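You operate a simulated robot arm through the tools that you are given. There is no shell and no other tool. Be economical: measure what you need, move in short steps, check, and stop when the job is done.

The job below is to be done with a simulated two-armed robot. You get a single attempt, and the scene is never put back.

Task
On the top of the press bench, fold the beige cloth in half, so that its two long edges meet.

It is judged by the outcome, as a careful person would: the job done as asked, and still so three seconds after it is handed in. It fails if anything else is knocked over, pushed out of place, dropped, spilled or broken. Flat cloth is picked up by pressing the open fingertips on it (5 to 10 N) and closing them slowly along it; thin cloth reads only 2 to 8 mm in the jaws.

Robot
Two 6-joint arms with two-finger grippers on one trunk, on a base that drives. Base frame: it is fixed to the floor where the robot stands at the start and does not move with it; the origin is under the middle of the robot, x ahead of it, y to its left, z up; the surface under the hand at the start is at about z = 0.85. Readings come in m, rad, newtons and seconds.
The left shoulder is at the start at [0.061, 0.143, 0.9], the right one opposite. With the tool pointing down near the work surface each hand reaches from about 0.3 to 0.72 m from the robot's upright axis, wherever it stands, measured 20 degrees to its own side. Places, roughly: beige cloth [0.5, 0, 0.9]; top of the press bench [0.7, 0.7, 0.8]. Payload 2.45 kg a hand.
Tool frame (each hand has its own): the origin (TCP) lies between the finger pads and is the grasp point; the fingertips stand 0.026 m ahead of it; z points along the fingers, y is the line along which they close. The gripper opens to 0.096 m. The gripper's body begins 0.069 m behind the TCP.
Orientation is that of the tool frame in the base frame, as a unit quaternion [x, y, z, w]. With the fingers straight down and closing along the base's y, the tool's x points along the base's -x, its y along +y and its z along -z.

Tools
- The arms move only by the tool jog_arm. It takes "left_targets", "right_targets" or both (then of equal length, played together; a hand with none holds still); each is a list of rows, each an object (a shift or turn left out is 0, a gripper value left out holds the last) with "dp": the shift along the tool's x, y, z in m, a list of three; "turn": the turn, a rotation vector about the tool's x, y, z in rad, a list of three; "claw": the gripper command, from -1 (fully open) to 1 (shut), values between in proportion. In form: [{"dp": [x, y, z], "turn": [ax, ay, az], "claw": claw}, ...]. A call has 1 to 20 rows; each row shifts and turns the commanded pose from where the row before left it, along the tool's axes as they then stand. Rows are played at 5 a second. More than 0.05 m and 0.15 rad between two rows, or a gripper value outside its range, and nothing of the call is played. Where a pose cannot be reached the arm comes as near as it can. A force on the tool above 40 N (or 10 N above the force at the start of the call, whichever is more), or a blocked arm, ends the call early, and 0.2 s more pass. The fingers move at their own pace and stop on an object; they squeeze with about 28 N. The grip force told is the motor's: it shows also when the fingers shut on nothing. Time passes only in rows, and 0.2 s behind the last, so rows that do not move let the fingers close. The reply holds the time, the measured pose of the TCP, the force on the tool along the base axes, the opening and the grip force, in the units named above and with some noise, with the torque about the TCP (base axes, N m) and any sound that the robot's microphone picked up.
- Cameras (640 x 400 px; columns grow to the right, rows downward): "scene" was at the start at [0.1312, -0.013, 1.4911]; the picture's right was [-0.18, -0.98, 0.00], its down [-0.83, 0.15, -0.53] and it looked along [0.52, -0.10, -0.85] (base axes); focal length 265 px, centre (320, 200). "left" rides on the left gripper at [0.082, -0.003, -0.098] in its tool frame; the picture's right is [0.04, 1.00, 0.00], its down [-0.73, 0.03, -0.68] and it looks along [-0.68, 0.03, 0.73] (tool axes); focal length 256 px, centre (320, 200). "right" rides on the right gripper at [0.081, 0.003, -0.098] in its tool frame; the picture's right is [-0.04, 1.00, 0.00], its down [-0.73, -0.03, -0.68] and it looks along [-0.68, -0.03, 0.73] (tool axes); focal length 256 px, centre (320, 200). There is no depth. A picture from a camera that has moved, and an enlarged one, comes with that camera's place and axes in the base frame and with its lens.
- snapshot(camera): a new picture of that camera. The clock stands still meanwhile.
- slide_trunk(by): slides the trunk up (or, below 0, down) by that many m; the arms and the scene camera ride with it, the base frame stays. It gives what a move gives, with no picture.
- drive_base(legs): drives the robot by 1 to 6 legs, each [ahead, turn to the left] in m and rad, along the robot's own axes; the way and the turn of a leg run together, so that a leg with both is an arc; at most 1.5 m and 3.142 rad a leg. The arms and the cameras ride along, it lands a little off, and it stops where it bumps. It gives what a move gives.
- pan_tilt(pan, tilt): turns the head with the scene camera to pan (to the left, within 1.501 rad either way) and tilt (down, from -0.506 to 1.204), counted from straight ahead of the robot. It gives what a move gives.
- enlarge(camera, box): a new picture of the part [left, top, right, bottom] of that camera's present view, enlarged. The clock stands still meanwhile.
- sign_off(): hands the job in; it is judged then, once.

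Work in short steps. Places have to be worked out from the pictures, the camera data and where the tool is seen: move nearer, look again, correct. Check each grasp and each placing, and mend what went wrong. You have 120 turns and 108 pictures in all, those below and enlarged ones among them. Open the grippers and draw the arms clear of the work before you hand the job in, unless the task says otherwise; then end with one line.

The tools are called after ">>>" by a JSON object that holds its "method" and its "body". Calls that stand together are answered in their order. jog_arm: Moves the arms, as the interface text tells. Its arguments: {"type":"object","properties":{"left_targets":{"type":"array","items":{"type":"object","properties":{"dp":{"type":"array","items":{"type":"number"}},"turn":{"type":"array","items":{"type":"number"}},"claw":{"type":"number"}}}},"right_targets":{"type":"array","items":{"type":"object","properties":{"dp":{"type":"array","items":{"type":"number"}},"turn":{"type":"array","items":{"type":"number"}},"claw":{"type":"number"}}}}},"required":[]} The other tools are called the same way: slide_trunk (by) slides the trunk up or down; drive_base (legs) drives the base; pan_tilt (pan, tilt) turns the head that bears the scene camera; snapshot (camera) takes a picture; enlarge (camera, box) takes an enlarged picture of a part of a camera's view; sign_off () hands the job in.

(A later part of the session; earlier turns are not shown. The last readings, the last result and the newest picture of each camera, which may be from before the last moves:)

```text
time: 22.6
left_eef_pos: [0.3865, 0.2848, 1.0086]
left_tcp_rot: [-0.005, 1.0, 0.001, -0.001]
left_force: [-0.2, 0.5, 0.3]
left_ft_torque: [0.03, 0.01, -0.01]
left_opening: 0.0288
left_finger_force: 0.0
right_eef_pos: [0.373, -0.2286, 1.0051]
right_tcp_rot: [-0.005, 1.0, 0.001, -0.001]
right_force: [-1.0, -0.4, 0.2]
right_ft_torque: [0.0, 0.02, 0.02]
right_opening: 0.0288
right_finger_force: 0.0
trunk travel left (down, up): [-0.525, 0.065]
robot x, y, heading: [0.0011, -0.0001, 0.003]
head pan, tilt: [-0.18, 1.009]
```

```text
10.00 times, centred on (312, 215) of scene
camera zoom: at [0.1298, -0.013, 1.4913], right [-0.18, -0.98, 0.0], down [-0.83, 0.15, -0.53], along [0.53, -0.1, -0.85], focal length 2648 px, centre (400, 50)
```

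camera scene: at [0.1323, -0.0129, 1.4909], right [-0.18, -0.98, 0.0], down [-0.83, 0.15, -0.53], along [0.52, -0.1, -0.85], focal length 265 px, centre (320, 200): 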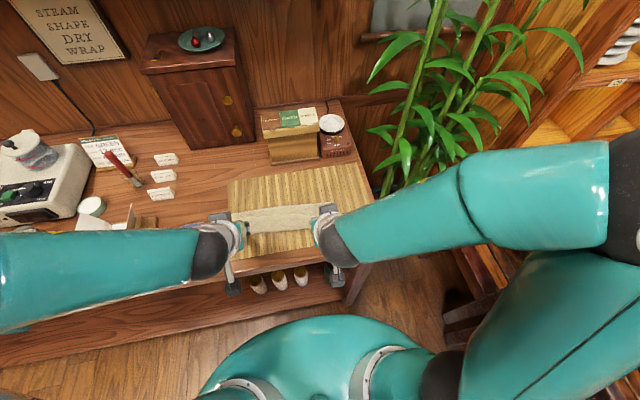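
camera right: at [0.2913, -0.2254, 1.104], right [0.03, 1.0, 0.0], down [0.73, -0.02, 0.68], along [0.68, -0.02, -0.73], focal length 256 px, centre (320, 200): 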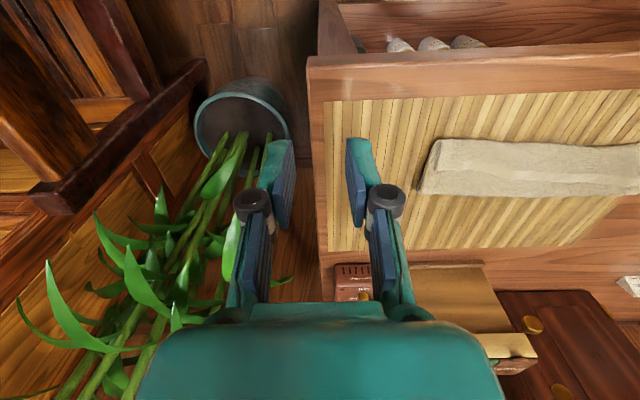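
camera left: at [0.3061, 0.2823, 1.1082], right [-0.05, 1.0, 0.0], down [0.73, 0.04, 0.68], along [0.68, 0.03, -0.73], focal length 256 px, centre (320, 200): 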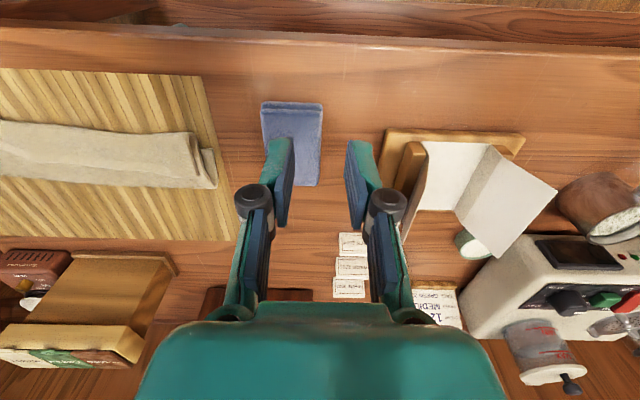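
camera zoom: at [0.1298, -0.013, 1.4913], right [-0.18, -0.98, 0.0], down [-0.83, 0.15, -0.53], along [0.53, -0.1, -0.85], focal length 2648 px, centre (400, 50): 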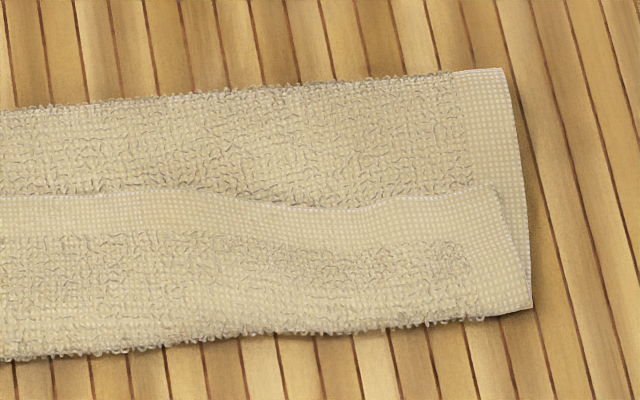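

The close-ups show a Z: the far-edge border is curled back on top and points +x, a flap about 4–5 cm wide. I'll set part-open fingertips behind that flap's edge and push it over toward the robot.

>>> {"method": "jog_arm", "body": {"left_targets": [{"dp": [-0.0226, -0.03, 0.0164], "claw": -0.25}, {"dp": [-0.0226, -0.03, 0.0164]}, {"dp": [-0.0226, -0.03, 0.0164]}, {"dp": [-0.0226, -0.03, 0.0164]}, {"dp": [-0.0226, -0.03, 0.0164]}, {"dp": [-0.0226, -0.03, 0.0164]}, {}], "right_targets": [{"dp": [-0.0225, 0.0298, 0.0158], "claw": -0.25}, {"dp": [-0.0225, 0.0298, 0.0158]}, {"dp": [-0.0225, 0.0298, 0.0158]}, {"dp": [-0.0225, 0.0298, 0.0158]}, {"dp": [-0.0225, 0.0298, 0.0158]}, {"dp": [-0.0225, 0.0298, 0.0158]}, {}]}}

>>> {"method": "snapshot", "body": {"camera": "left"}}

>>> {"method": "snapshot", "body": {"camera": "right"}}

>>> {"method": "enlarge", "body": {"camera": "scene", "box": [210, 160, 370, 260]}}

```text
time: 24.2
left_eef_pos: [0.5259, 0.1048, 0.9082]
left_tcp_rot: [-0.005, 1.0, 0.0, 0.0]
left_force: [0.0, -1.2, -0.2]
left_ft_torque: [0.01, 0.02, 0.0]
left_opening: 0.0601
left_finger_force: 0.1
right_eef_pos: [0.5058, -0.045, 0.9166]
right_tcp_rot: [-0.004, 1.0, -0.001, 0.001]
right_force: [-0.4, -0.1, -0.4]
right_ft_torque: [0.0, 0.0, 0.01]
right_opening: 0.0602
right_finger_force: 0.1
trunk travel left (down, up): [-0.525, 0.065]
robot x, y, heading: [-0.0002, 0.0007, 0.0]
head pan, tilt: [-0.18, 1.009]
```

```text
72 pictures are left
camera left: at [0.4453, 0.1013, 1.0088], right [-0.05, 1.0, 0.0], down [0.73, 0.04, 0.68], along [0.68, 0.03, -0.73], focal length 256 px, centre (320, 200)
```

left: 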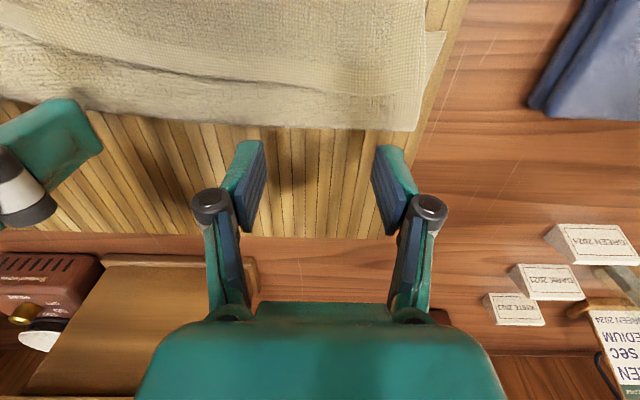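

```text
71 pictures are left
camera right: at [0.4242, -0.0426, 1.0139], right [0.03, 1.0, 0.0], down [0.73, -0.02, 0.68], along [0.68, -0.02, -0.73], focal length 256 px, centre (320, 200)
```

right: 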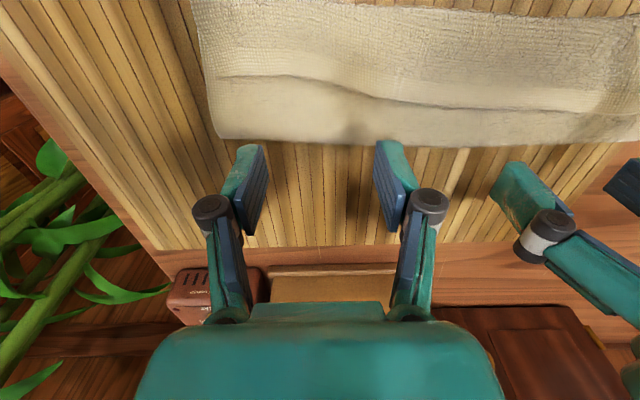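

```text
4.00 times, centred on (290, 210) of scene
camera zoom: at [0.1299, -0.013, 1.4913], right [-0.18, -0.98, 0.0], down [-0.83, 0.15, -0.53], along [0.53, -0.1, -0.85], focal length 1059 px, centre (440, 160)
```

zoom: 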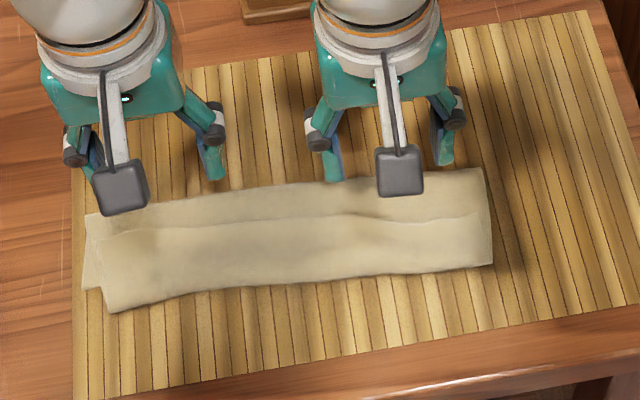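

Fingers are about 18 mm behind the flap edge. Lowering to feel the second layer.

>>> {"method": "jog_arm", "body": {"left_targets": [{"dp": [0.002, 0, 0.006]}, {"dp": [0, 0, 0.005]}, {"dp": [0, 0, 0.004]}, {}], "right_targets": [{"dp": [0, 0, 0.01]}, {"dp": [0, 0, 0.008]}, {"dp": [0, 0, 0.005]}, {}]}}

```text
time: 25.2
left_eef_pos: [0.5218, 0.1061, 0.8936]
left_tcp_rot: [-0.004, 1.0, 0.0, 0.0]
left_force: [-0.5, -0.5, -0.2]
left_ft_torque: [0.01, -0.01, 0.02]
left_opening: 0.0601
left_finger_force: 0.0
right_eef_pos: [0.5065, -0.0485, 0.8888]
right_tcp_rot: [-0.004, 1.0, 0.0, 0.0]
right_force: [-0.3, -0.6, 0.4]
right_ft_torque: [-0.02, 0.05, 0.01]
right_opening: 0.0598
right_finger_force: 0.0
trunk travel left (down, up): [-0.525, 0.065]
robot x, y, heading: [-0.0006, 0.0, 0.001]
head pan, tilt: [-0.18, 1.009]
```

>>> {"method": "jog_arm", "body": {"left_targets": [{"dp": [0, 0, 0.003]}, {"dp": [0, 0, 0.003]}, {}], "right_targets": [{"dp": [0, 0, 0.001]}, {"dp": [0, 0, 0.001]}, {}]}}

>>> {"method": "enlarge", "body": {"camera": "left", "box": [160, 40, 480, 240]}}

>>> {"method": "enlarge", "body": {"camera": "right", "box": [160, 40, 480, 240]}}

```text
time: 26.0
left_eef_pos: [0.5216, 0.1067, 0.8887]
left_tcp_rot: [-0.005, 1.0, 0.0, 0.0]
left_force: [0.8, 0.3, -0.4]
left_ft_torque: [0.0, -0.02, 0.01]
left_opening: 0.0599
left_finger_force: 0.0
right_eef_pos: [0.5076, -0.0488, 0.8879]
right_tcp_rot: [-0.005, 1.0, 0.0, -0.001]
right_force: [-0.4, 0.1, 0.8]
right_ft_torque: [0.02, 0.01, -0.01]
right_opening: 0.06
right_finger_force: 0.0
trunk travel left (down, up): [-0.525, 0.065]
robot x, y, heading: [0.0035, -0.0012, -0.003]
head pan, tilt: [-0.18, 1.009]
```

```text
2.00 times, centred on (320, 140) of left
camera zoom: at [0.4416, 0.1025, 0.9875], right [-0.05, 1.0, 0.0], down [0.73, 0.04, 0.68], along [0.68, 0.03, -0.73], focal length 512 px, centre (320, 320)
```

zoom: 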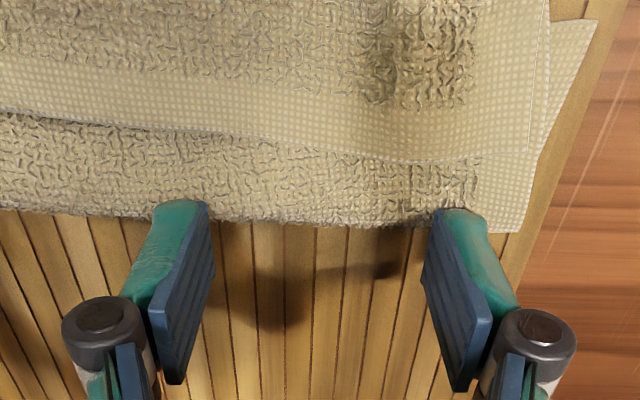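

```text
2.00 times, centred on (320, 140) of right
camera zoom: at [0.4249, -0.0462, 0.9862], right [0.03, 1.0, 0.0], down [0.73, -0.02, 0.68], along [0.68, -0.02, -0.73], focal length 512 px, centre (320, 320)
```

zoom: 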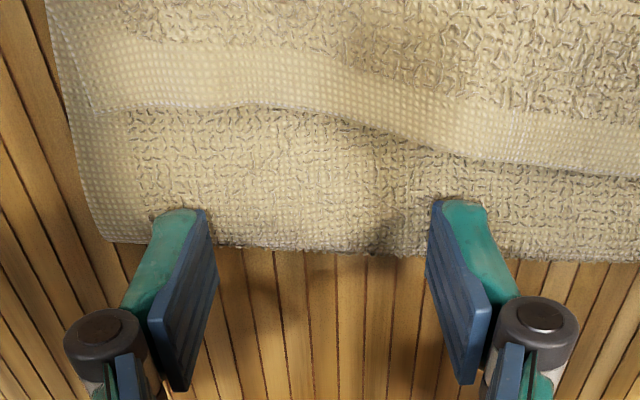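

>>> {"method": "jog_arm", "body": {"left_targets": [{"dp": [0.003, 0, 0.001]}, {"dp": [0.003, 0, 0.001]}, {"dp": [0, 0, 0.001]}, {}], "right_targets": [{"dp": [0.002, 0, 0.001]}, {"dp": [0.002, 0, 0.001]}, {"dp": [0, 0, 0.001]}, {}]}}

```text
time: 27.0
left_eef_pos: [0.5152, 0.1061, 0.8861]
left_tcp_rot: [-0.005, 1.0, 0.0, 0.0]
left_force: [0.5, 0.0, 0.9]
left_ft_torque: [0.0, 0.01, 0.0]
left_opening: 0.0602
left_finger_force: 0.1
right_eef_pos: [0.5044, -0.0481, 0.8867]
right_tcp_rot: [-0.004, 1.0, 0.0, 0.0]
right_force: [0.1, 0.8, 0.1]
right_ft_torque: [-0.02, -0.02, -0.02]
right_opening: 0.06
right_finger_force: 0.0
trunk travel left (down, up): [-0.525, 0.065]
robot x, y, heading: [-0.002, -0.0006, -0.001]
head pan, tilt: [-0.18, 1.009]
```

>>> {"method": "jog_arm", "body": {"left_targets": [{"dp": [0, 0, 0.001]}, {"dp": [0, 0, 0.001]}, {}], "right_targets": [{"dp": [0, 0, 0.001]}, {"dp": [0, 0, 0.001]}, {}]}}

```text
time: 27.8
left_eef_pos: [0.5165, 0.1062, 0.8829]
left_tcp_rot: [-0.005, 1.0, -0.001, 0.0]
left_force: [-0.4, 0.1, 0.7]
left_ft_torque: [0.03, 0.01, -0.01]
left_opening: 0.06
left_finger_force: 0.2
right_eef_pos: [0.5041, -0.0485, 0.8831]
right_tcp_rot: [-0.005, 1.0, 0.0, 0.0]
right_force: [-0.3, -0.4, 0.4]
right_ft_torque: [0.0, 0.0, -0.03]
right_opening: 0.06
right_finger_force: 0.0
trunk travel left (down, up): [-0.525, 0.065]
robot x, y, heading: [-0.0003, 0.0004, -0.001]
head pan, tilt: [-0.18, 1.009]
```

Tips are at about 0.857 with almost no contact. I push gently toward the robot about 3 cm and look.

>>> {"method": "jog_arm", "body": {"left_targets": [{"dp": [0.006, 0, 0.001]}, {"dp": [0.008, 0, 0]}, {"dp": [0.008, 0, 0]}, {"dp": [0.008, 0, 0]}, {}], "right_targets": [{"dp": [0.006, 0, 0.001]}, {"dp": [0.008, 0, 0]}, {"dp": [0.008, 0, 0]}, {"dp": [0.008, 0, 0]}, {}]}}

>>> {"method": "enlarge", "body": {"camera": "left", "box": [160, 0, 480, 200]}}

>>> {"method": "enlarge", "body": {"camera": "right", "box": [160, 0, 480, 200]}}

>>> {"method": "enlarge", "body": {"camera": "scene", "box": [210, 160, 370, 260]}}

```text
time: 29.0
left_eef_pos: [0.4852, 0.1063, 0.8807]
left_tcp_rot: [-0.005, 1.0, 0.001, 0.0]
left_force: [0.0, -0.5, 0.2]
left_ft_torque: [0.03, 0.03, 0.0]
left_opening: 0.0602
left_finger_force: 0.0
right_eef_pos: [0.473, -0.0476, 0.882]
right_tcp_rot: [-0.005, 1.0, -0.001, 0.0]
right_force: [0.1, 0.3, 0.7]
right_ft_torque: [0.0, 0.01, 0.01]
right_opening: 0.0603
right_finger_force: 0.0
trunk travel left (down, up): [-0.525, 0.065]
robot x, y, heading: [0.0052, -0.0015, 0.002]
head pan, tilt: [-0.18, 1.009]
```

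```text
2.00 times, centred on (320, 100) of left
camera zoom: at [0.405, 0.1018, 0.981], right [-0.05, 1.0, 0.0], down [0.73, 0.04, 0.68], along [0.68, 0.03, -0.73], focal length 512 px, centre (320, 400)
```

zoom: 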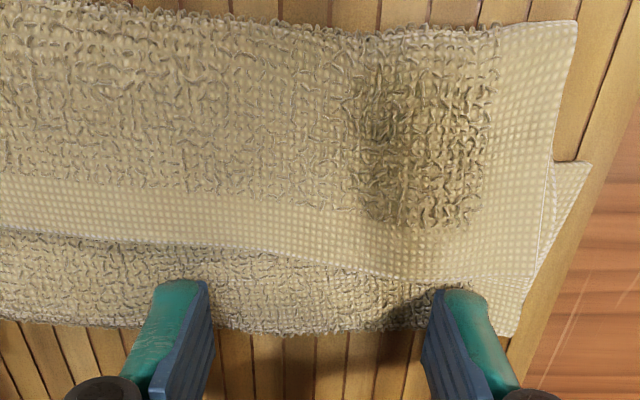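

```text
2.00 times, centred on (320, 100) of right
camera zoom: at [0.3901, -0.0446, 0.9794], right [0.03, 1.0, 0.0], down [0.73, -0.02, 0.68], along [0.68, -0.02, -0.73], focal length 512 px, centre (320, 400)
```

zoom: 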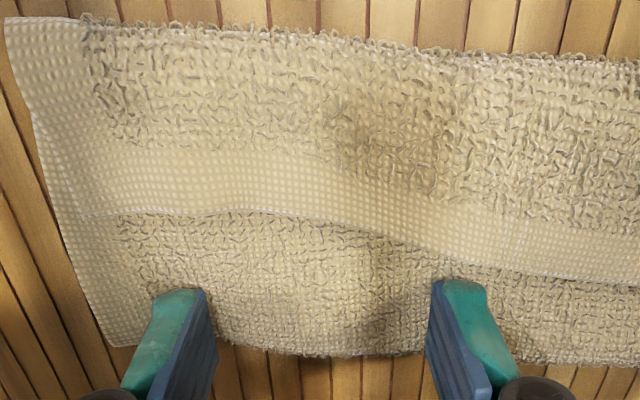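

```text
4.00 times, centred on (290, 210) of scene
camera zoom: at [0.1314, -0.013, 1.4911], right [-0.18, -0.98, 0.0], down [-0.83, 0.15, -0.53], along [0.52, -0.1, -0.85], focal length 1059 px, centre (440, 160)
```

zoom: 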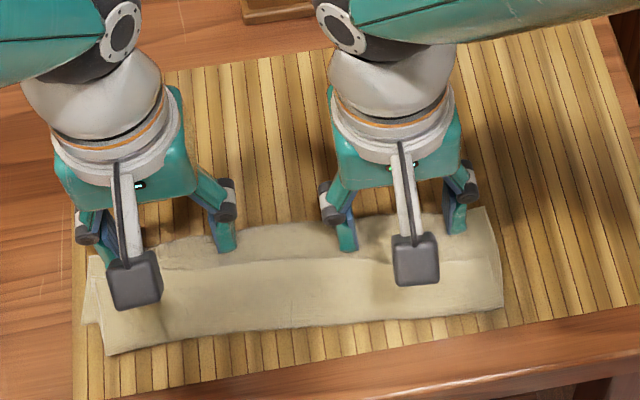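

The push dragged the whole stack about 3 cm toward the robot rather than flipping the flap; harmless, but I stop. I lift and tilt the fingertips back (+30°) so that only their outer corner lands near the flap's edge for a shallow pinch.

>>> {"method": "jog_arm", "body": {"left_targets": [{"dp": [0.0, 0, -0.02], "claw": 0.375}, {"dp": [0.01, 0.005, -0.03]}, {"dp": [0.007, 0.005, 0], "turn": [0, 0.13, 0]}, {"dp": [0, 0.005, 0], "turn": [0, 0.13, 0]}, {"dp": [0, 0.005, 0], "turn": [0, 0.13, 0]}, {"dp": [0, 0.004, 0], "turn": [0, 0.13, 0]}, {}], "right_targets": [{"dp": [0.0, 0, -0.02], "claw": 0.375}, {"dp": [0.02, -0.005, -0.03]}, {"dp": [0.017, -0.005, 0], "turn": [0, 0.13, 0]}, {"dp": [0, -0.005, 0], "turn": [0, 0.13, 0]}, {"dp": [0, -0.005, 0], "turn": [0, 0.13, 0]}, {"dp": [0, -0.004, 0], "turn": [0, 0.13, 0]}, {}]}}

>>> {"method": "enlarge", "body": {"camera": "scene", "box": [210, 160, 370, 260]}}

>>> {"method": "snapshot", "body": {"camera": "left"}}

>>> {"method": "snapshot", "body": {"camera": "right"}}

```text
time: 30.6
left_eef_pos: [0.4689, 0.1281, 0.9327]
left_tcp_rot: [-0.005, 0.966, -0.001, -0.259]
left_force: [0.0, 0.1, 1.0]
left_ft_torque: [0.04, 0.01, 0.0]
left_opening: 0.0302
left_finger_force: 0.0
right_eef_pos: [0.4349, -0.0729, 0.9333]
right_tcp_rot: [-0.005, 0.966, -0.001, -0.258]
right_force: [0.1, -0.1, -0.8]
right_ft_torque: [0.01, -0.02, 0.02]
right_opening: 0.0298
right_finger_force: 0.1
trunk travel left (down, up): [-0.525, 0.065]
robot x, y, heading: [-0.0018, -0.0019, 0.001]
head pan, tilt: [-0.18, 1.009]
```

```text
4.00 times, centred on (290, 210) of scene
camera zoom: at [0.1304, -0.013, 1.4912], right [-0.18, -0.98, 0.0], down [-0.83, 0.15, -0.53], along [0.52, -0.1, -0.85], focal length 1059 px, centre (440, 160)
```

zoom: 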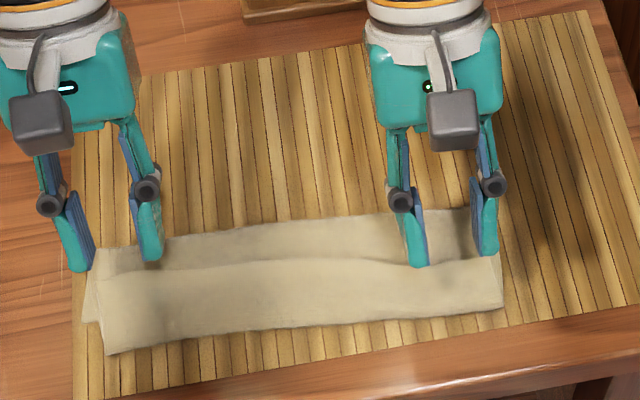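

```text
63 pictures are left
camera left: at [0.4474, 0.1252, 1.0599], right [-0.04, 1.0, 0.02], down [0.97, 0.04, 0.22], along [0.22, 0.03, -0.97], focal length 256 px, centre (320, 200)
```

left: 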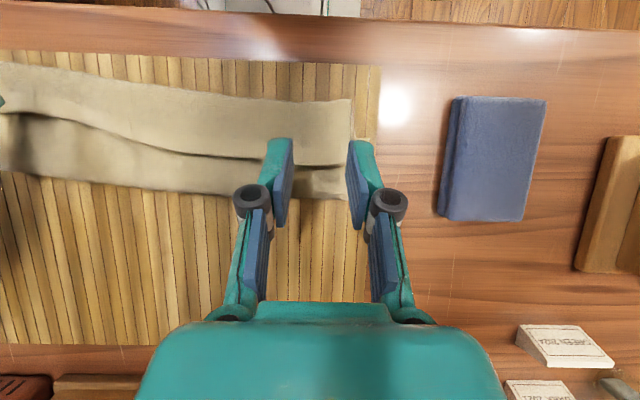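

```text
62 pictures are left
camera right: at [0.4128, -0.0695, 1.0578], right [0.03, 1.0, -0.02], down [0.97, -0.02, 0.22], along [0.22, -0.02, -0.97], focal length 256 px, centre (320, 200)
```

right: 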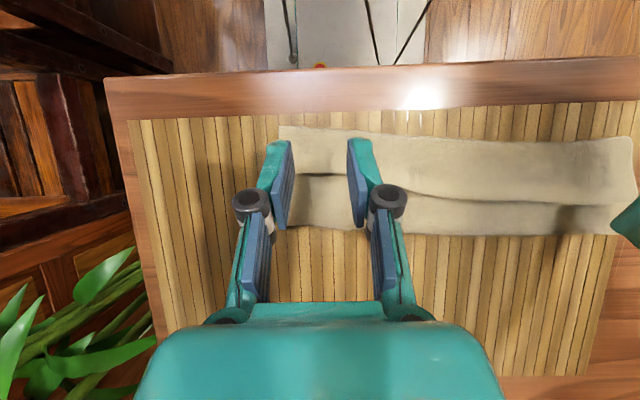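

Near-overhead view: flap edge at x≈0.4645 under the left hand and 0.436 under the right. Correcting and lowering to just above.

>>> {"method": "jog_arm", "body": {"left_targets": [{"dp": [-0.0046, 0, 0.0127]}, {"dp": [-0.0046, 0, 0.0127]}, {"dp": [-0.0046, 0, 0.0127]}, {}], "right_targets": [{"dp": [-0.0059, 0, 0.012]}, {"dp": [-0.0059, 0, 0.012]}, {"dp": [-0.0059, 0, 0.012]}, {}]}}

>>> {"method": "enlarge", "body": {"camera": "left", "box": [220, 80, 420, 205]}}

>>> {"method": "enlarge", "body": {"camera": "right", "box": [220, 80, 420, 205]}}

```text
time: 31.6
left_eef_pos: [0.4598, 0.1281, 0.8916]
left_tcp_rot: [-0.004, 0.966, -0.001, -0.257]
left_force: [1.3, 0.0, -0.2]
left_ft_torque: [-0.02, 0.02, 0.01]
left_opening: 0.0301
left_finger_force: 0.0
right_eef_pos: [0.4341, -0.0737, 0.8907]
right_tcp_rot: [-0.005, 0.966, -0.002, -0.257]
right_force: [0.8, 0.3, 0.5]
right_ft_torque: [-0.01, 0.05, -0.02]
right_opening: 0.0299
right_finger_force: 0.0
trunk travel left (down, up): [-0.525, 0.065]
robot x, y, heading: [0.0011, -0.0016, -0.0]
head pan, tilt: [-0.18, 1.009]
```

```text
3.20 times, centred on (320, 142) of left
camera zoom: at [0.44, 0.1246, 1.0188], right [-0.04, 1.0, 0.02], down [0.97, 0.04, 0.22], along [0.22, 0.03, -0.97], focal length 819 px, centre (320, 384)
```

zoom: 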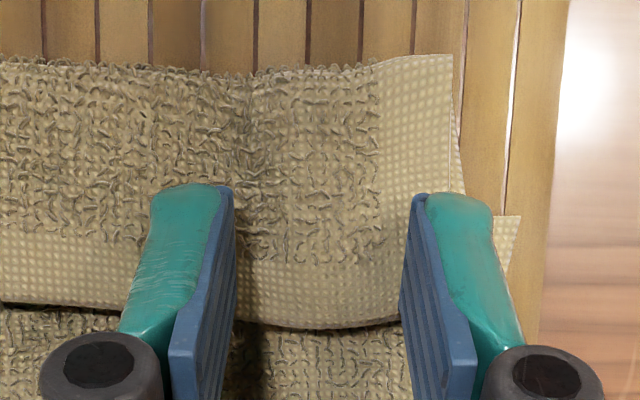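

```text
3.20 times, centred on (320, 142) of right
camera zoom: at [0.411, -0.0703, 1.0172], right [0.03, 1.0, -0.02], down [0.97, -0.02, 0.22], along [0.22, -0.02, -0.97], focal length 819 px, centre (320, 384)
```

zoom: 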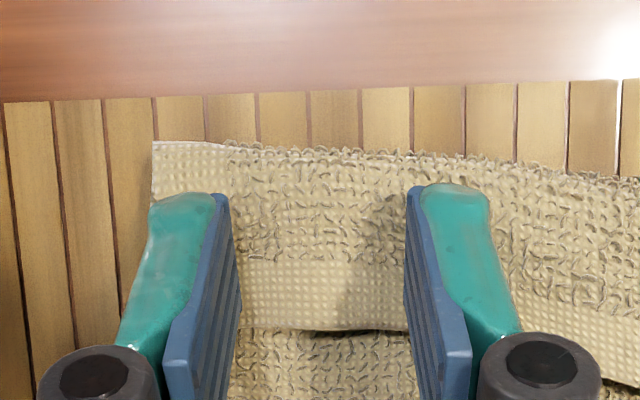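

Alignment is good: contact falls 4–7 mm inside the edge. Lowering to contact.

>>> {"method": "jog_arm", "body": {"left_targets": [{"dp": [-0.001, 0, 0.0017]}, {"dp": [-0.001, 0, 0.0017]}, {}], "right_targets": [{"dp": [0.0007, 0, 0.0027]}, {"dp": [-0.001, 0, 0.0017]}, {}]}}

```text
time: 32.4
left_eef_pos: [0.4621, 0.1283, 0.8899]
left_tcp_rot: [-0.005, 0.966, -0.001, -0.258]
left_force: [0.2, 1.0, 1.5]
left_ft_torque: [-0.01, 0.02, -0.02]
left_opening: 0.0296
left_finger_force: 0.1
right_eef_pos: [0.431, -0.073, 0.8878]
right_tcp_rot: [-0.005, 0.966, -0.002, -0.257]
right_force: [0.4, -0.9, 2.9]
right_ft_torque: [0.01, -0.02, 0.04]
right_opening: 0.0301
right_finger_force: 0.1
trunk travel left (down, up): [-0.525, 0.065]
robot x, y, heading: [0.001, -0.0003, 0.002]
head pan, tilt: [-0.18, 1.009]
```

>>> {"method": "jog_arm", "body": {"left_targets": [{"dp": [-0.0007, 0, 0.0013]}, {}], "right_targets": [{"dp": [-0.0005, 0, 0.0009]}, {}]}}

```text
time: 33.0
left_eef_pos: [0.4607, 0.1278, 0.8869]
left_tcp_rot: [-0.005, 0.966, -0.002, -0.257]
left_force: [0.4, 0.5, 2.8]
left_ft_torque: [-0.03, -0.03, -0.01]
left_opening: 0.0296
left_finger_force: 0.0
right_eef_pos: [0.4323, -0.0736, 0.8876]
right_tcp_rot: [-0.006, 0.966, -0.002, -0.258]
right_force: [-0.1, -1.5, 3.3]
right_ft_torque: [-0.04, 0.02, 0.01]
right_opening: 0.0299
right_finger_force: 0.0
trunk travel left (down, up): [-0.525, 0.065]
robot x, y, heading: [-0.0012, -0.0004, 0.006]
head pan, tilt: [-0.18, 1.009]
```

>>> {"method": "jog_arm", "body": {"left_targets": [{"dp": [-0.0008, 0, 0.0014]}, {}], "right_targets": [{"dp": [-0.0008, 0, 0.0014]}, {}]}}

```text
time: 33.6
left_eef_pos: [0.4607, 0.1275, 0.8875]
left_tcp_rot: [-0.004, 0.966, -0.001, -0.257]
left_force: [-0.4, 0.0, 4.0]
left_ft_torque: [-0.02, -0.05, 0.0]
left_opening: 0.0298
left_finger_force: 0.0
right_eef_pos: [0.4327, -0.0725, 0.8856]
right_tcp_rot: [-0.006, 0.966, -0.001, -0.257]
right_force: [-0.5, 0.6, 9.2]
right_ft_torque: [0.03, 0.04, -0.06]
right_opening: 0.0299
right_finger_force: 0.1
trunk travel left (down, up): [-0.525, 0.065]
robot x, y, heading: [0.0022, -0.0009, -0.008]
head pan, tilt: [-0.18, 1.009]
```

Left needs a touch more; then both close slowly.

>>> {"method": "jog_arm", "body": {"left_targets": [{"dp": [-0.0005, 0, 0.0009]}, {"claw": 0.43}, {"claw": 0.49}, {"claw": 0.55}, {"claw": 0.61}, {"claw": 0.67}, {"claw": 0.73}, {"claw": 0.79}, {"claw": 0.85}, {"claw": 0.91}, {"claw": 1.0}, {}, {}], "right_targets": [{}, {"claw": 0.43}, {"claw": 0.49}, {"claw": 0.55}, {"claw": 0.61}, {"claw": 0.67}, {"claw": 0.73}, {"claw": 0.79}, {"claw": 0.85}, {"claw": 0.91}, {"claw": 1.0}, {}, {}]}}

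>>> {"method": "enlarge", "body": {"camera": "left", "box": [220, 80, 420, 205]}}

>>> {"method": "enlarge", "body": {"camera": "right", "box": [220, 80, 420, 205]}}

```text
time: 36.4
left_eef_pos: [0.4619, 0.1277, 0.886]
left_tcp_rot: [-0.004, 0.966, -0.001, -0.257]
left_force: [-1.5, -6.8, 6.1]
left_ft_torque: [-0.24, 0.07, -0.01]
left_opening: 0.0063
left_finger_force: 27.8
right_eef_pos: [0.4312, -0.073, 0.8858]
right_tcp_rot: [-0.004, 0.966, 0.0, -0.257]
right_force: [0.7, 7.9, 8.0]
right_ft_torque: [0.2, 0.01, 0.04]
right_opening: 0.0041
right_finger_force: 27.5
trunk travel left (down, up): [-0.525, 0.065]
robot x, y, heading: [0.0037, -0.0026, -0.002]
head pan, tilt: [-0.18, 1.009]
```

```text
3.20 times, centred on (320, 142) of left
camera zoom: at [0.44, 0.1249, 1.0126], right [-0.04, 1.0, 0.02], down [0.97, 0.04, 0.22], along [0.22, 0.03, -0.97], focal length 819 px, centre (320, 384)
```

zoom: 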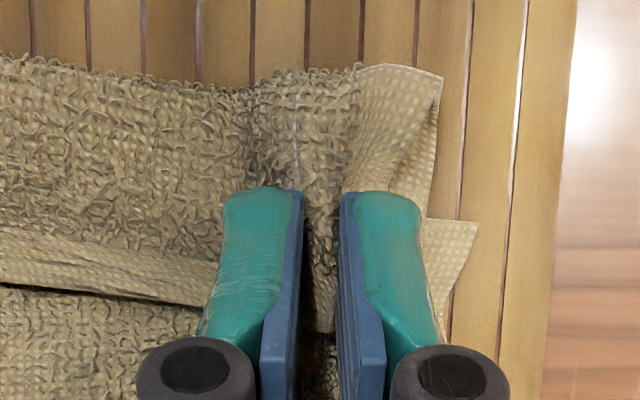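

```text
3.20 times, centred on (320, 142) of right
camera zoom: at [0.4088, -0.0699, 1.0109], right [0.03, 1.0, -0.02], down [0.97, -0.02, 0.22], along [0.22, -0.02, -0.97], focal length 819 px, centre (320, 384)
```

zoom: 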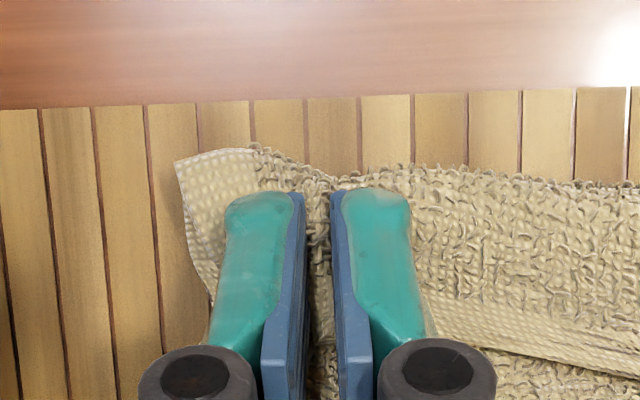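

Both gripped (6.3 and 4.1 mm). Lifting 3 cm with a little inward slack to see what is held.

>>> {"method": "jog_arm", "body": {"left_targets": [{"dp": [0.005, -0.002, -0.0087]}, {"dp": [0.005, -0.001, -0.0087]}, {"dp": [0.005, 0, -0.0087]}, {}], "right_targets": [{"dp": [0.005, 0.002, -0.0087]}, {"dp": [0.005, 0.001, -0.0087]}, {"dp": [0.005, 0, -0.0087]}, {}]}}

>>> {"method": "enlarge", "body": {"camera": "scene", "box": [210, 160, 370, 260]}}

>>> {"method": "enlarge", "body": {"camera": "left", "box": [160, 40, 480, 240]}}

>>> {"method": "enlarge", "body": {"camera": "right", "box": [160, 40, 480, 240]}}

```text
time: 37.4
left_eef_pos: [0.4625, 0.1264, 0.9159]
left_tcp_rot: [-0.004, 0.966, -0.001, -0.257]
left_force: [-0.3, -2.1, 1.0]
left_ft_torque: [-0.07, 0.03, -0.02]
left_opening: 0.0061
left_finger_force: 27.8
right_eef_pos: [0.4349, -0.0711, 0.9159]
right_tcp_rot: [-0.004, 0.966, -0.001, -0.258]
right_force: [0.7, 2.8, -0.9]
right_ft_torque: [0.05, -0.02, -0.02]
right_opening: 0.0038
right_finger_force: 28.1
trunk travel left (down, up): [-0.525, 0.065]
robot x, y, heading: [0.0012, -0.0017, -0.002]
head pan, tilt: [-0.18, 1.009]
```

```text
4.00 times, centred on (290, 210) of scene
camera zoom: at [0.1317, -0.013, 1.491], right [-0.18, -0.98, 0.0], down [-0.83, 0.15, -0.53], along [0.52, -0.1, -0.85], focal length 1059 px, centre (440, 160)
```

zoom: 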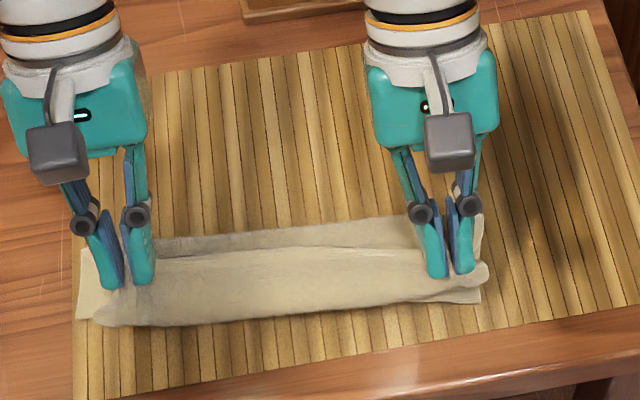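

```text
2.00 times, centred on (320, 140) of left
camera zoom: at [0.4413, 0.1227, 1.0425], right [-0.04, 1.0, 0.02], down [0.97, 0.04, 0.22], along [0.22, 0.03, -0.97], focal length 512 px, centre (320, 320)
```

zoom: 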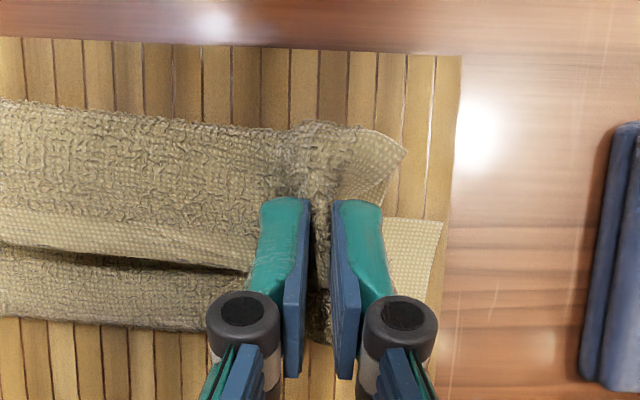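

```text
2.00 times, centred on (320, 140) of right
camera zoom: at [0.4109, -0.0674, 1.0424], right [0.03, 1.0, -0.02], down [0.97, -0.02, 0.22], along [0.22, -0.02, -0.97], focal length 512 px, centre (320, 320)
```

zoom: 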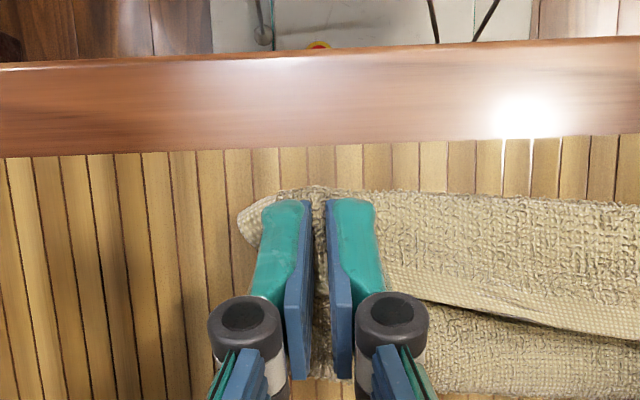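

Lifting further while rotating to vertical, to check whether only the flap is held.

>>> {"method": "jog_arm", "body": {"left_targets": [{"dp": [0.0007, 0, -0.013], "turn": [0, -0.13, 0]}, {"dp": [-0.001, 0, -0.013], "turn": [0, -0.13, 0]}, {"dp": [-0.0025, 0, -0.0128], "turn": [0, -0.13, 0]}, {"dp": [-0.004, 0, -0.0123], "turn": [0, -0.13, 0]}, {}], "right_targets": [{"dp": [0.0007, 0, -0.013], "turn": [0, -0.13, 0]}, {"dp": [-0.001, 0, -0.013], "turn": [0, -0.13, 0]}, {"dp": [-0.0025, 0, -0.0128], "turn": [0, -0.13, 0]}, {"dp": [-0.004, 0, -0.0123], "turn": [0, -0.13, 0]}, {}]}}

>>> {"method": "enlarge", "body": {"camera": "scene", "box": [210, 160, 370, 260]}}

>>> {"method": "enlarge", "body": {"camera": "left", "box": [160, 0, 480, 200]}}

>>> {"method": "enlarge", "body": {"camera": "right", "box": [160, 0, 480, 200]}}

```text
time: 38.6
left_eef_pos: [0.486, 0.1255, 0.9603]
left_tcp_rot: [-0.005, 1.0, 0.001, 0.0]
left_force: [-0.6, -2.5, 0.6]
left_ft_torque: [-0.08, 0.05, -0.05]
left_opening: 0.0057
left_finger_force: 28.1
right_eef_pos: [0.4549, -0.0695, 0.9609]
right_tcp_rot: [-0.004, 1.0, 0.001, 0.0]
right_force: [1.1, 3.7, -0.4]
right_ft_torque: [0.06, -0.02, 0.05]
right_opening: 0.0037
right_finger_force: 28.1
trunk travel left (down, up): [-0.525, 0.065]
robot x, y, heading: [0.0006, 0.0009, -0.007]
head pan, tilt: [-0.18, 1.009]
```

```text
4.00 times, centred on (290, 210) of scene
camera zoom: at [0.1322, -0.013, 1.491], right [-0.18, -0.98, 0.0], down [-0.83, 0.15, -0.53], along [0.52, -0.1, -0.85], focal length 1059 px, centre (440, 160)
```

zoom: 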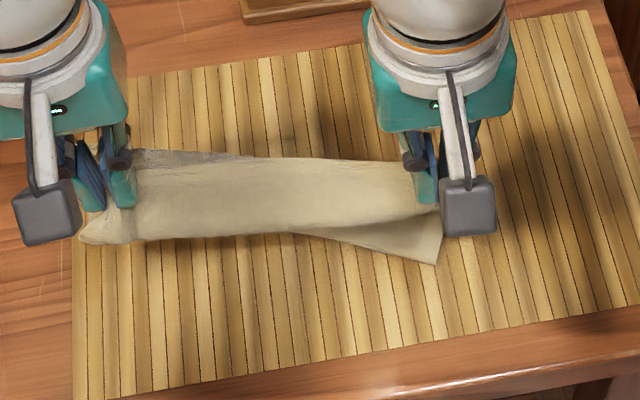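

```text
2.00 times, centred on (320, 100) of left
camera zoom: at [0.4056, 0.1224, 1.0599], right [-0.05, 1.0, 0.0], down [0.73, 0.04, 0.68], along [0.68, 0.03, -0.73], focal length 512 px, centre (320, 400)
```

zoom: 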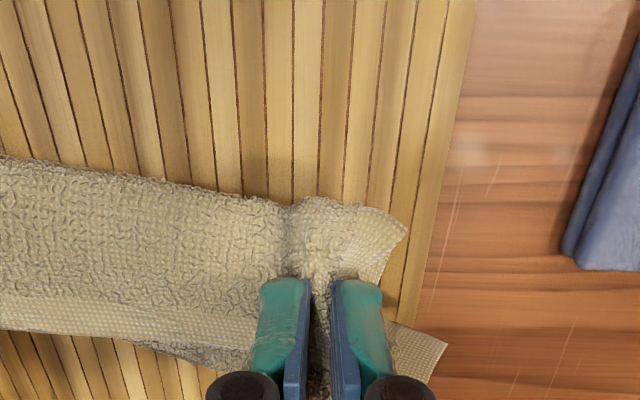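

```text
2.00 times, centred on (320, 100) of right
camera zoom: at [0.3726, -0.0675, 1.0601], right [0.03, 1.0, 0.0], down [0.73, -0.02, 0.68], along [0.68, -0.02, -0.73], focal length 512 px, centre (320, 400)
```

zoom: 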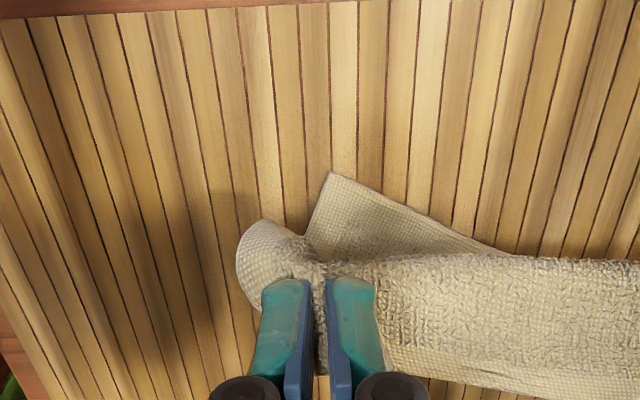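

The left hand seems to hold more than one layer, while the right holds only the flap. I release only the left and back off upward to look.

>>> {"method": "jog_arm", "body": {"left_targets": [{"dp": [0, 0, 0.01]}, {"dp": [0, 0, 0.015]}, {"claw": 0.6}, {"claw": 0.2}, {"dp": [0, 0, -0.02]}, {"dp": [0, 0.01, -0.03]}, {"dp": [0.01, 0.02, -0.03]}, {"dp": [0.02, 0.02, 0]}, {}]}}

>>> {"method": "enlarge", "body": {"camera": "scene", "box": [210, 160, 370, 260]}}

>>> {"method": "snapshot", "body": {"camera": "left"}}

```text
time: 40.6
left_eef_pos: [0.4553, 0.1726, 1.0163]
left_tcp_rot: [-0.005, 1.0, 0.0, -0.001]
left_force: [0.8, -0.6, 0.5]
left_ft_torque: [0.01, 0.02, -0.01]
left_opening: 0.0386
left_finger_force: 0.1
right_eef_pos: [0.4544, -0.0713, 0.9622]
right_tcp_rot: [-0.004, 1.0, 0.0, -0.001]
right_force: [0.6, 0.3, -0.5]
right_ft_torque: [-0.01, 0.02, -0.03]
right_opening: 0.0036
right_finger_force: 27.8
trunk travel left (down, up): [-0.525, 0.065]
robot x, y, heading: [-0.0017, 0.0002, 0.003]
head pan, tilt: [-0.18, 1.009]
```

```text
4.00 times, centred on (290, 210) of scene
camera zoom: at [0.1316, -0.0132, 1.4911], right [-0.18, -0.98, 0.0], down [-0.83, 0.15, -0.53], along [0.52, -0.1, -0.85], focal length 1059 px, centre (440, 160)
```

zoom: 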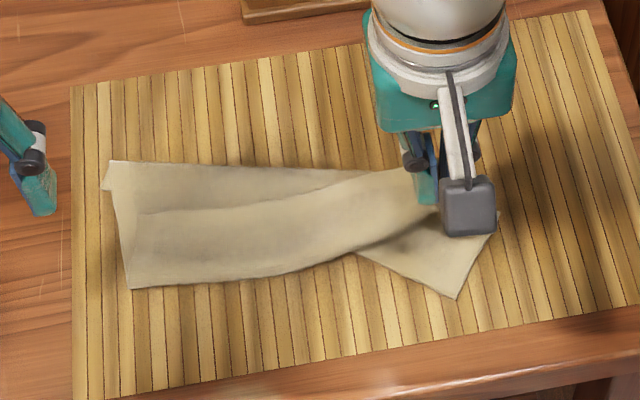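

```text
50 pictures are left
camera left: at [0.3738, 0.1692, 1.1152], right [-0.05, 1.0, 0.0], down [0.73, 0.04, 0.68], along [0.68, 0.03, -0.73], focal length 256 px, centre (320, 200)
```

left: 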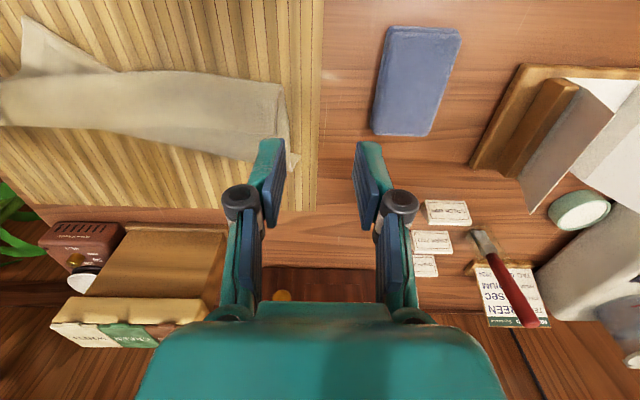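

Left released cleanly. The right hand still holds only the far edge, so I use it to open the cloth back toward the far side.

>>> {"method": "jog_arm", "body": {"right_targets": [{"dp": [-0.03, 0, 0]}, {"dp": [-0.03, 0, 0]}, {"dp": [-0.03, -0.003, 0.01]}, {"dp": [-0.03, -0.003, 0.02]}, {"dp": [-0.025, -0.003, 0.025]}, {"dp": [-0.005, -0.003, 0.02]}, {}]}}

>>> {"method": "enlarge", "body": {"camera": "scene", "box": [210, 140, 370, 240]}}

```text
time: 42.2
left_eef_pos: [0.4545, 0.1731, 1.016]
left_tcp_rot: [-0.004, 1.0, 0.0, 0.0]
left_force: [0.4, 0.2, -0.4]
left_ft_torque: [-0.04, -0.02, 0.0]
left_opening: 0.0387
left_finger_force: 0.0
right_eef_pos: [0.6062, -0.0825, 0.8872]
right_tcp_rot: [-0.005, 1.0, -0.001, 0.0]
right_force: [-1.1, 0.2, -0.2]
right_ft_torque: [-0.03, 0.02, -0.01]
right_opening: 0.0039
right_finger_force: 28.0
trunk travel left (down, up): [-0.525, 0.065]
robot x, y, heading: [0.0003, -0.0014, 0.002]
head pan, tilt: [-0.18, 1.009]
```

```text
4.00 times, centred on (290, 190) of scene
camera zoom: at [0.1314, -0.0129, 1.4911], right [-0.18, -0.98, 0.0], down [-0.83, 0.15, -0.53], along [0.52, -0.1, -0.85], focal length 1059 px, centre (440, 240)
```

zoom: 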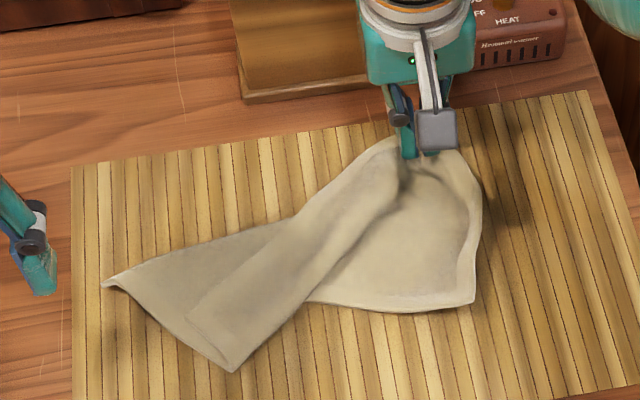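

The right half has opened; the left far corner is still folded in, near (0.49, 0.09). I bring the left hand above it for a look.

>>> {"method": "jog_arm", "body": {"left_targets": [{"dp": [-0.011, -0.035, 0.02], "claw": 0.5}, {"dp": [-0.011, -0.035, 0.025]}, {"dp": [-0.0105, -0.033, 0.028]}, {}]}}

>>> {"method": "snapshot", "body": {"camera": "left"}}

```text
time: 43.2
left_eef_pos: [0.4901, 0.0731, 0.9424]
left_tcp_rot: [-0.005, 1.0, 0.0, 0.0]
left_force: [0.0, 0.5, -0.4]
left_ft_torque: [-0.02, 0.01, 0.02]
left_opening: 0.0241
left_finger_force: 0.0
right_eef_pos: [0.6054, -0.0824, 0.8875]
right_tcp_rot: [-0.005, 1.0, 0.0, 0.001]
right_force: [0.1, 0.4, 1.2]
right_ft_torque: [-0.03, 0.01, 0.0]
right_opening: 0.0039
right_finger_force: 28.1
trunk travel left (down, up): [-0.525, 0.065]
robot x, y, heading: [-0.0, 0.0009, -0.002]
head pan, tilt: [-0.18, 1.009]
```

```text
48 pictures are left
camera left: at [0.4084, 0.0691, 1.0419], right [-0.05, 1.0, 0.0], down [0.73, 0.04, 0.68], along [0.68, 0.03, -0.73], focal length 256 px, centre (320, 200)
```

left: 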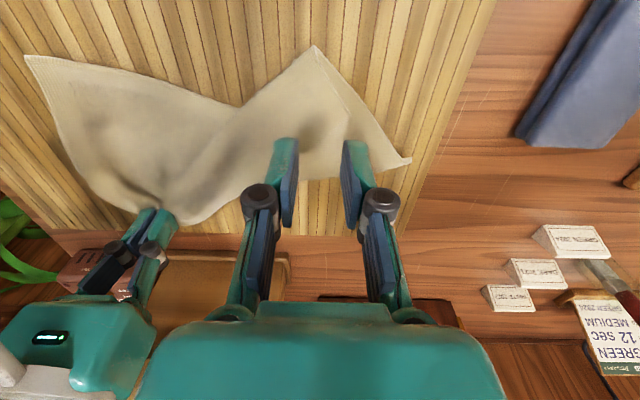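

>>> {"method": "enlarge", "body": {"camera": "left", "box": [220, 30, 440, 168]}}

```text
2.90 times, centred on (330, 99) of left
camera zoom: at [0.4084, 0.0691, 1.0419], right [-0.05, 1.0, 0.0], down [0.73, 0.04, 0.68], along [0.68, 0.03, -0.73], focal length 742 px, centre (291, 493)
```

zoom: 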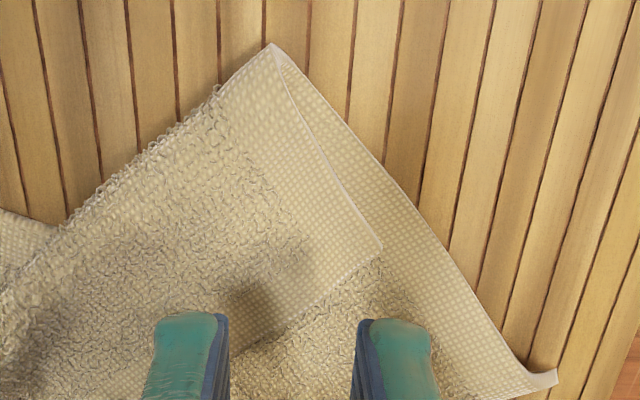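

The flap corner E is at (0.490, 0.095) with its crease corner at (0.446, 0.066). I'll pinch the flap well inside it at about (0.484, 0.060), pressing lightly.

>>> {"method": "jog_arm", "body": {"left_targets": [{"dp": [0.003, -0.006, 0.02]}, {"dp": [0.003, -0.006, 0.02]}, {"dp": [0, 0, 0.008]}, {"dp": [0, 0, 0.003]}, {}]}}

```text
time: 44.4
left_eef_pos: [0.4828, 0.0619, 0.8923]
left_tcp_rot: [-0.005, 1.0, 0.0, 0.0]
left_force: [-0.1, 0.9, 0.0]
left_ft_torque: [0.02, 0.03, -0.01]
left_opening: 0.024
left_finger_force: 0.1
right_eef_pos: [0.6063, -0.0819, 0.8861]
right_tcp_rot: [-0.005, 1.0, 0.0, -0.001]
right_force: [0.1, 0.1, -0.3]
right_ft_torque: [0.0, 0.04, 0.01]
right_opening: 0.0038
right_finger_force: 28.1
trunk travel left (down, up): [-0.525, 0.065]
robot x, y, heading: [0.0009, -0.0009, -0.002]
head pan, tilt: [-0.18, 1.009]
```

>>> {"method": "jog_arm", "body": {"left_targets": [{"dp": [0, 0, 0.002]}, {"dp": [0, 0, 0.002]}, {}]}}

```text
time: 45.2
left_eef_pos: [0.4824, 0.0616, 0.8894]
left_tcp_rot: [-0.005, 1.0, -0.001, 0.0]
left_force: [-0.3, 0.0, 0.7]
left_ft_torque: [0.01, 0.01, -0.02]
left_opening: 0.0238
left_finger_force: 0.0
right_eef_pos: [0.6046, -0.0833, 0.8861]
right_tcp_rot: [-0.004, 1.0, 0.001, -0.001]
right_force: [-0.1, 0.4, -0.2]
right_ft_torque: [-0.05, 0.0, 0.04]
right_opening: 0.0037
right_finger_force: 27.7
trunk travel left (down, up): [-0.525, 0.065]
robot x, y, heading: [-0.0016, -0.0027, 0.004]
head pan, tilt: [-0.18, 1.009]
```

>>> {"method": "jog_arm", "body": {"left_targets": [{"dp": [0, 0, 0.0015]}, {"dp": [0, 0, 0.0015]}, {}]}}

```text
time: 46.0
left_eef_pos: [0.482, 0.0625, 0.8853]
left_tcp_rot: [-0.005, 1.0, 0.0, 0.001]
left_force: [0.5, -0.2, 1.3]
left_ft_torque: [-0.03, -0.06, -0.03]
left_opening: 0.0242
left_finger_force: 0.1
right_eef_pos: [0.6067, -0.0829, 0.8863]
right_tcp_rot: [-0.005, 1.0, 0.0, -0.001]
right_force: [-0.3, -0.2, 0.3]
right_ft_torque: [-0.01, 0.03, -0.01]
right_opening: 0.0035
right_finger_force: 28.0
trunk travel left (down, up): [-0.525, 0.065]
robot x, y, heading: [-0.0016, -0.0039, -0.001]
head pan, tilt: [-0.18, 1.009]
```

Light contact; one more step, then close slowly.

>>> {"method": "jog_arm", "body": {"left_targets": [{"dp": [0, 0, 0.0015]}, {"claw": 0.55}, {"claw": 0.6}, {"claw": 0.65}, {"claw": 0.7}, {"claw": 0.75}, {"claw": 0.8}, {"claw": 0.85}, {"claw": 0.9}, {"claw": 1.0}, {}, {}, {"dp": [0, 0, -0.01]}, {"dp": [0, 0, -0.015]}, {}]}}

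>>> {"method": "enlarge", "body": {"camera": "left", "box": [200, 20, 440, 170]}}

```text
time: 49.2
left_eef_pos: [0.4829, 0.0628, 0.9089]
left_tcp_rot: [-0.004, 1.0, 0.0, 0.001]
left_force: [0.5, -0.6, 0.5]
left_ft_torque: [0.0, 0.01, 0.02]
left_opening: 0.0039
left_finger_force: 28.4
right_eef_pos: [0.6055, -0.0817, 0.8862]
right_tcp_rot: [-0.003, 1.0, 0.0, -0.001]
right_force: [-1.1, 0.1, 1.0]
right_ft_torque: [0.0, -0.01, 0.02]
right_opening: 0.0039
right_finger_force: 28.4
trunk travel left (down, up): [-0.525, 0.065]
robot x, y, heading: [-0.0026, 0.0014, 0.001]
head pan, tilt: [-0.18, 1.009]
```

```text
2.67 times, centred on (320, 95) of left
camera zoom: at [0.4023, 0.0585, 1.008], right [-0.05, 1.0, 0.0], down [0.73, 0.04, 0.68], along [0.68, 0.03, -0.73], focal length 683 px, centre (320, 480)
```

zoom: 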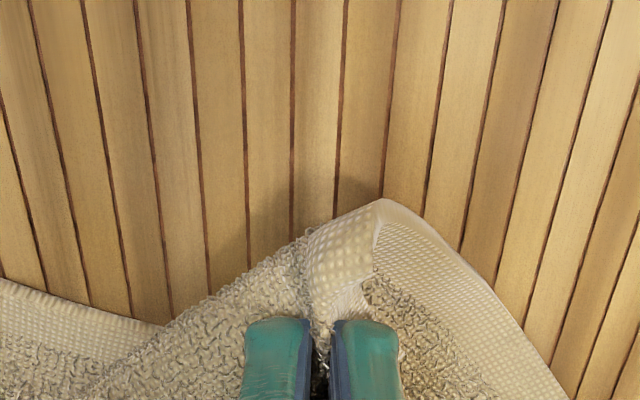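

Single-layer grip (3.9 mm). I lift and carry this corner out to the far side, level with the right hand, to re-open the cloth flat.

>>> {"method": "jog_arm", "body": {"left_targets": [{"dp": [0, 0, -0.03]}, {"dp": [-0.02, 0.003, -0.02]}, {"dp": [-0.03, 0.005, 0]}, {"dp": [-0.03, 0.006, 0]}, {"dp": [-0.03, 0.006, 0.01]}, {"dp": [-0.015, 0.003, 0.025]}, {"dp": [0, 0, 0.025]}, {}]}}

>>> {"method": "enlarge", "body": {"camera": "scene", "box": [210, 140, 370, 240]}}

```text
time: 51.0
left_eef_pos: [0.6079, 0.085, 0.8968]
left_tcp_rot: [-0.004, 1.0, 0.0, 0.0]
left_force: [0.6, 0.1, -0.6]
left_ft_torque: [0.0, 0.01, -0.02]
left_opening: 0.0039
left_finger_force: 27.9
right_eef_pos: [0.6057, -0.0824, 0.8859]
right_tcp_rot: [-0.004, 1.0, 0.0, -0.001]
right_force: [0.2, 0.2, -0.5]
right_ft_torque: [-0.02, 0.02, 0.01]
right_opening: 0.0036
right_finger_force: 27.6
trunk travel left (down, up): [-0.525, 0.065]
robot x, y, heading: [0.0025, -0.0023, -0.002]
head pan, tilt: [-0.18, 1.009]
```

```text
4.00 times, centred on (290, 190) of scene
camera zoom: at [0.1315, -0.013, 1.4911], right [-0.18, -0.98, 0.0], down [-0.83, 0.15, -0.53], along [0.52, -0.1, -0.85], focal length 1059 px, centre (440, 240)
```

zoom: 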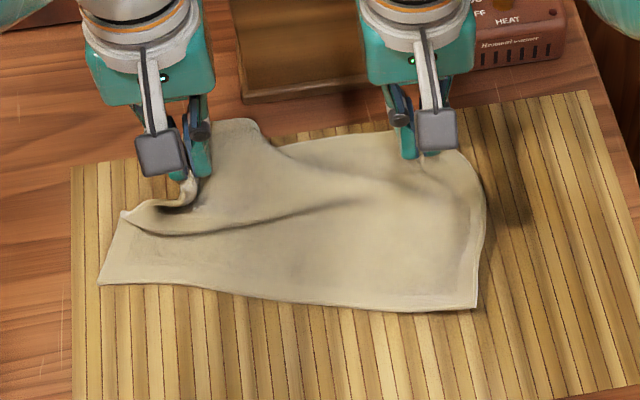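

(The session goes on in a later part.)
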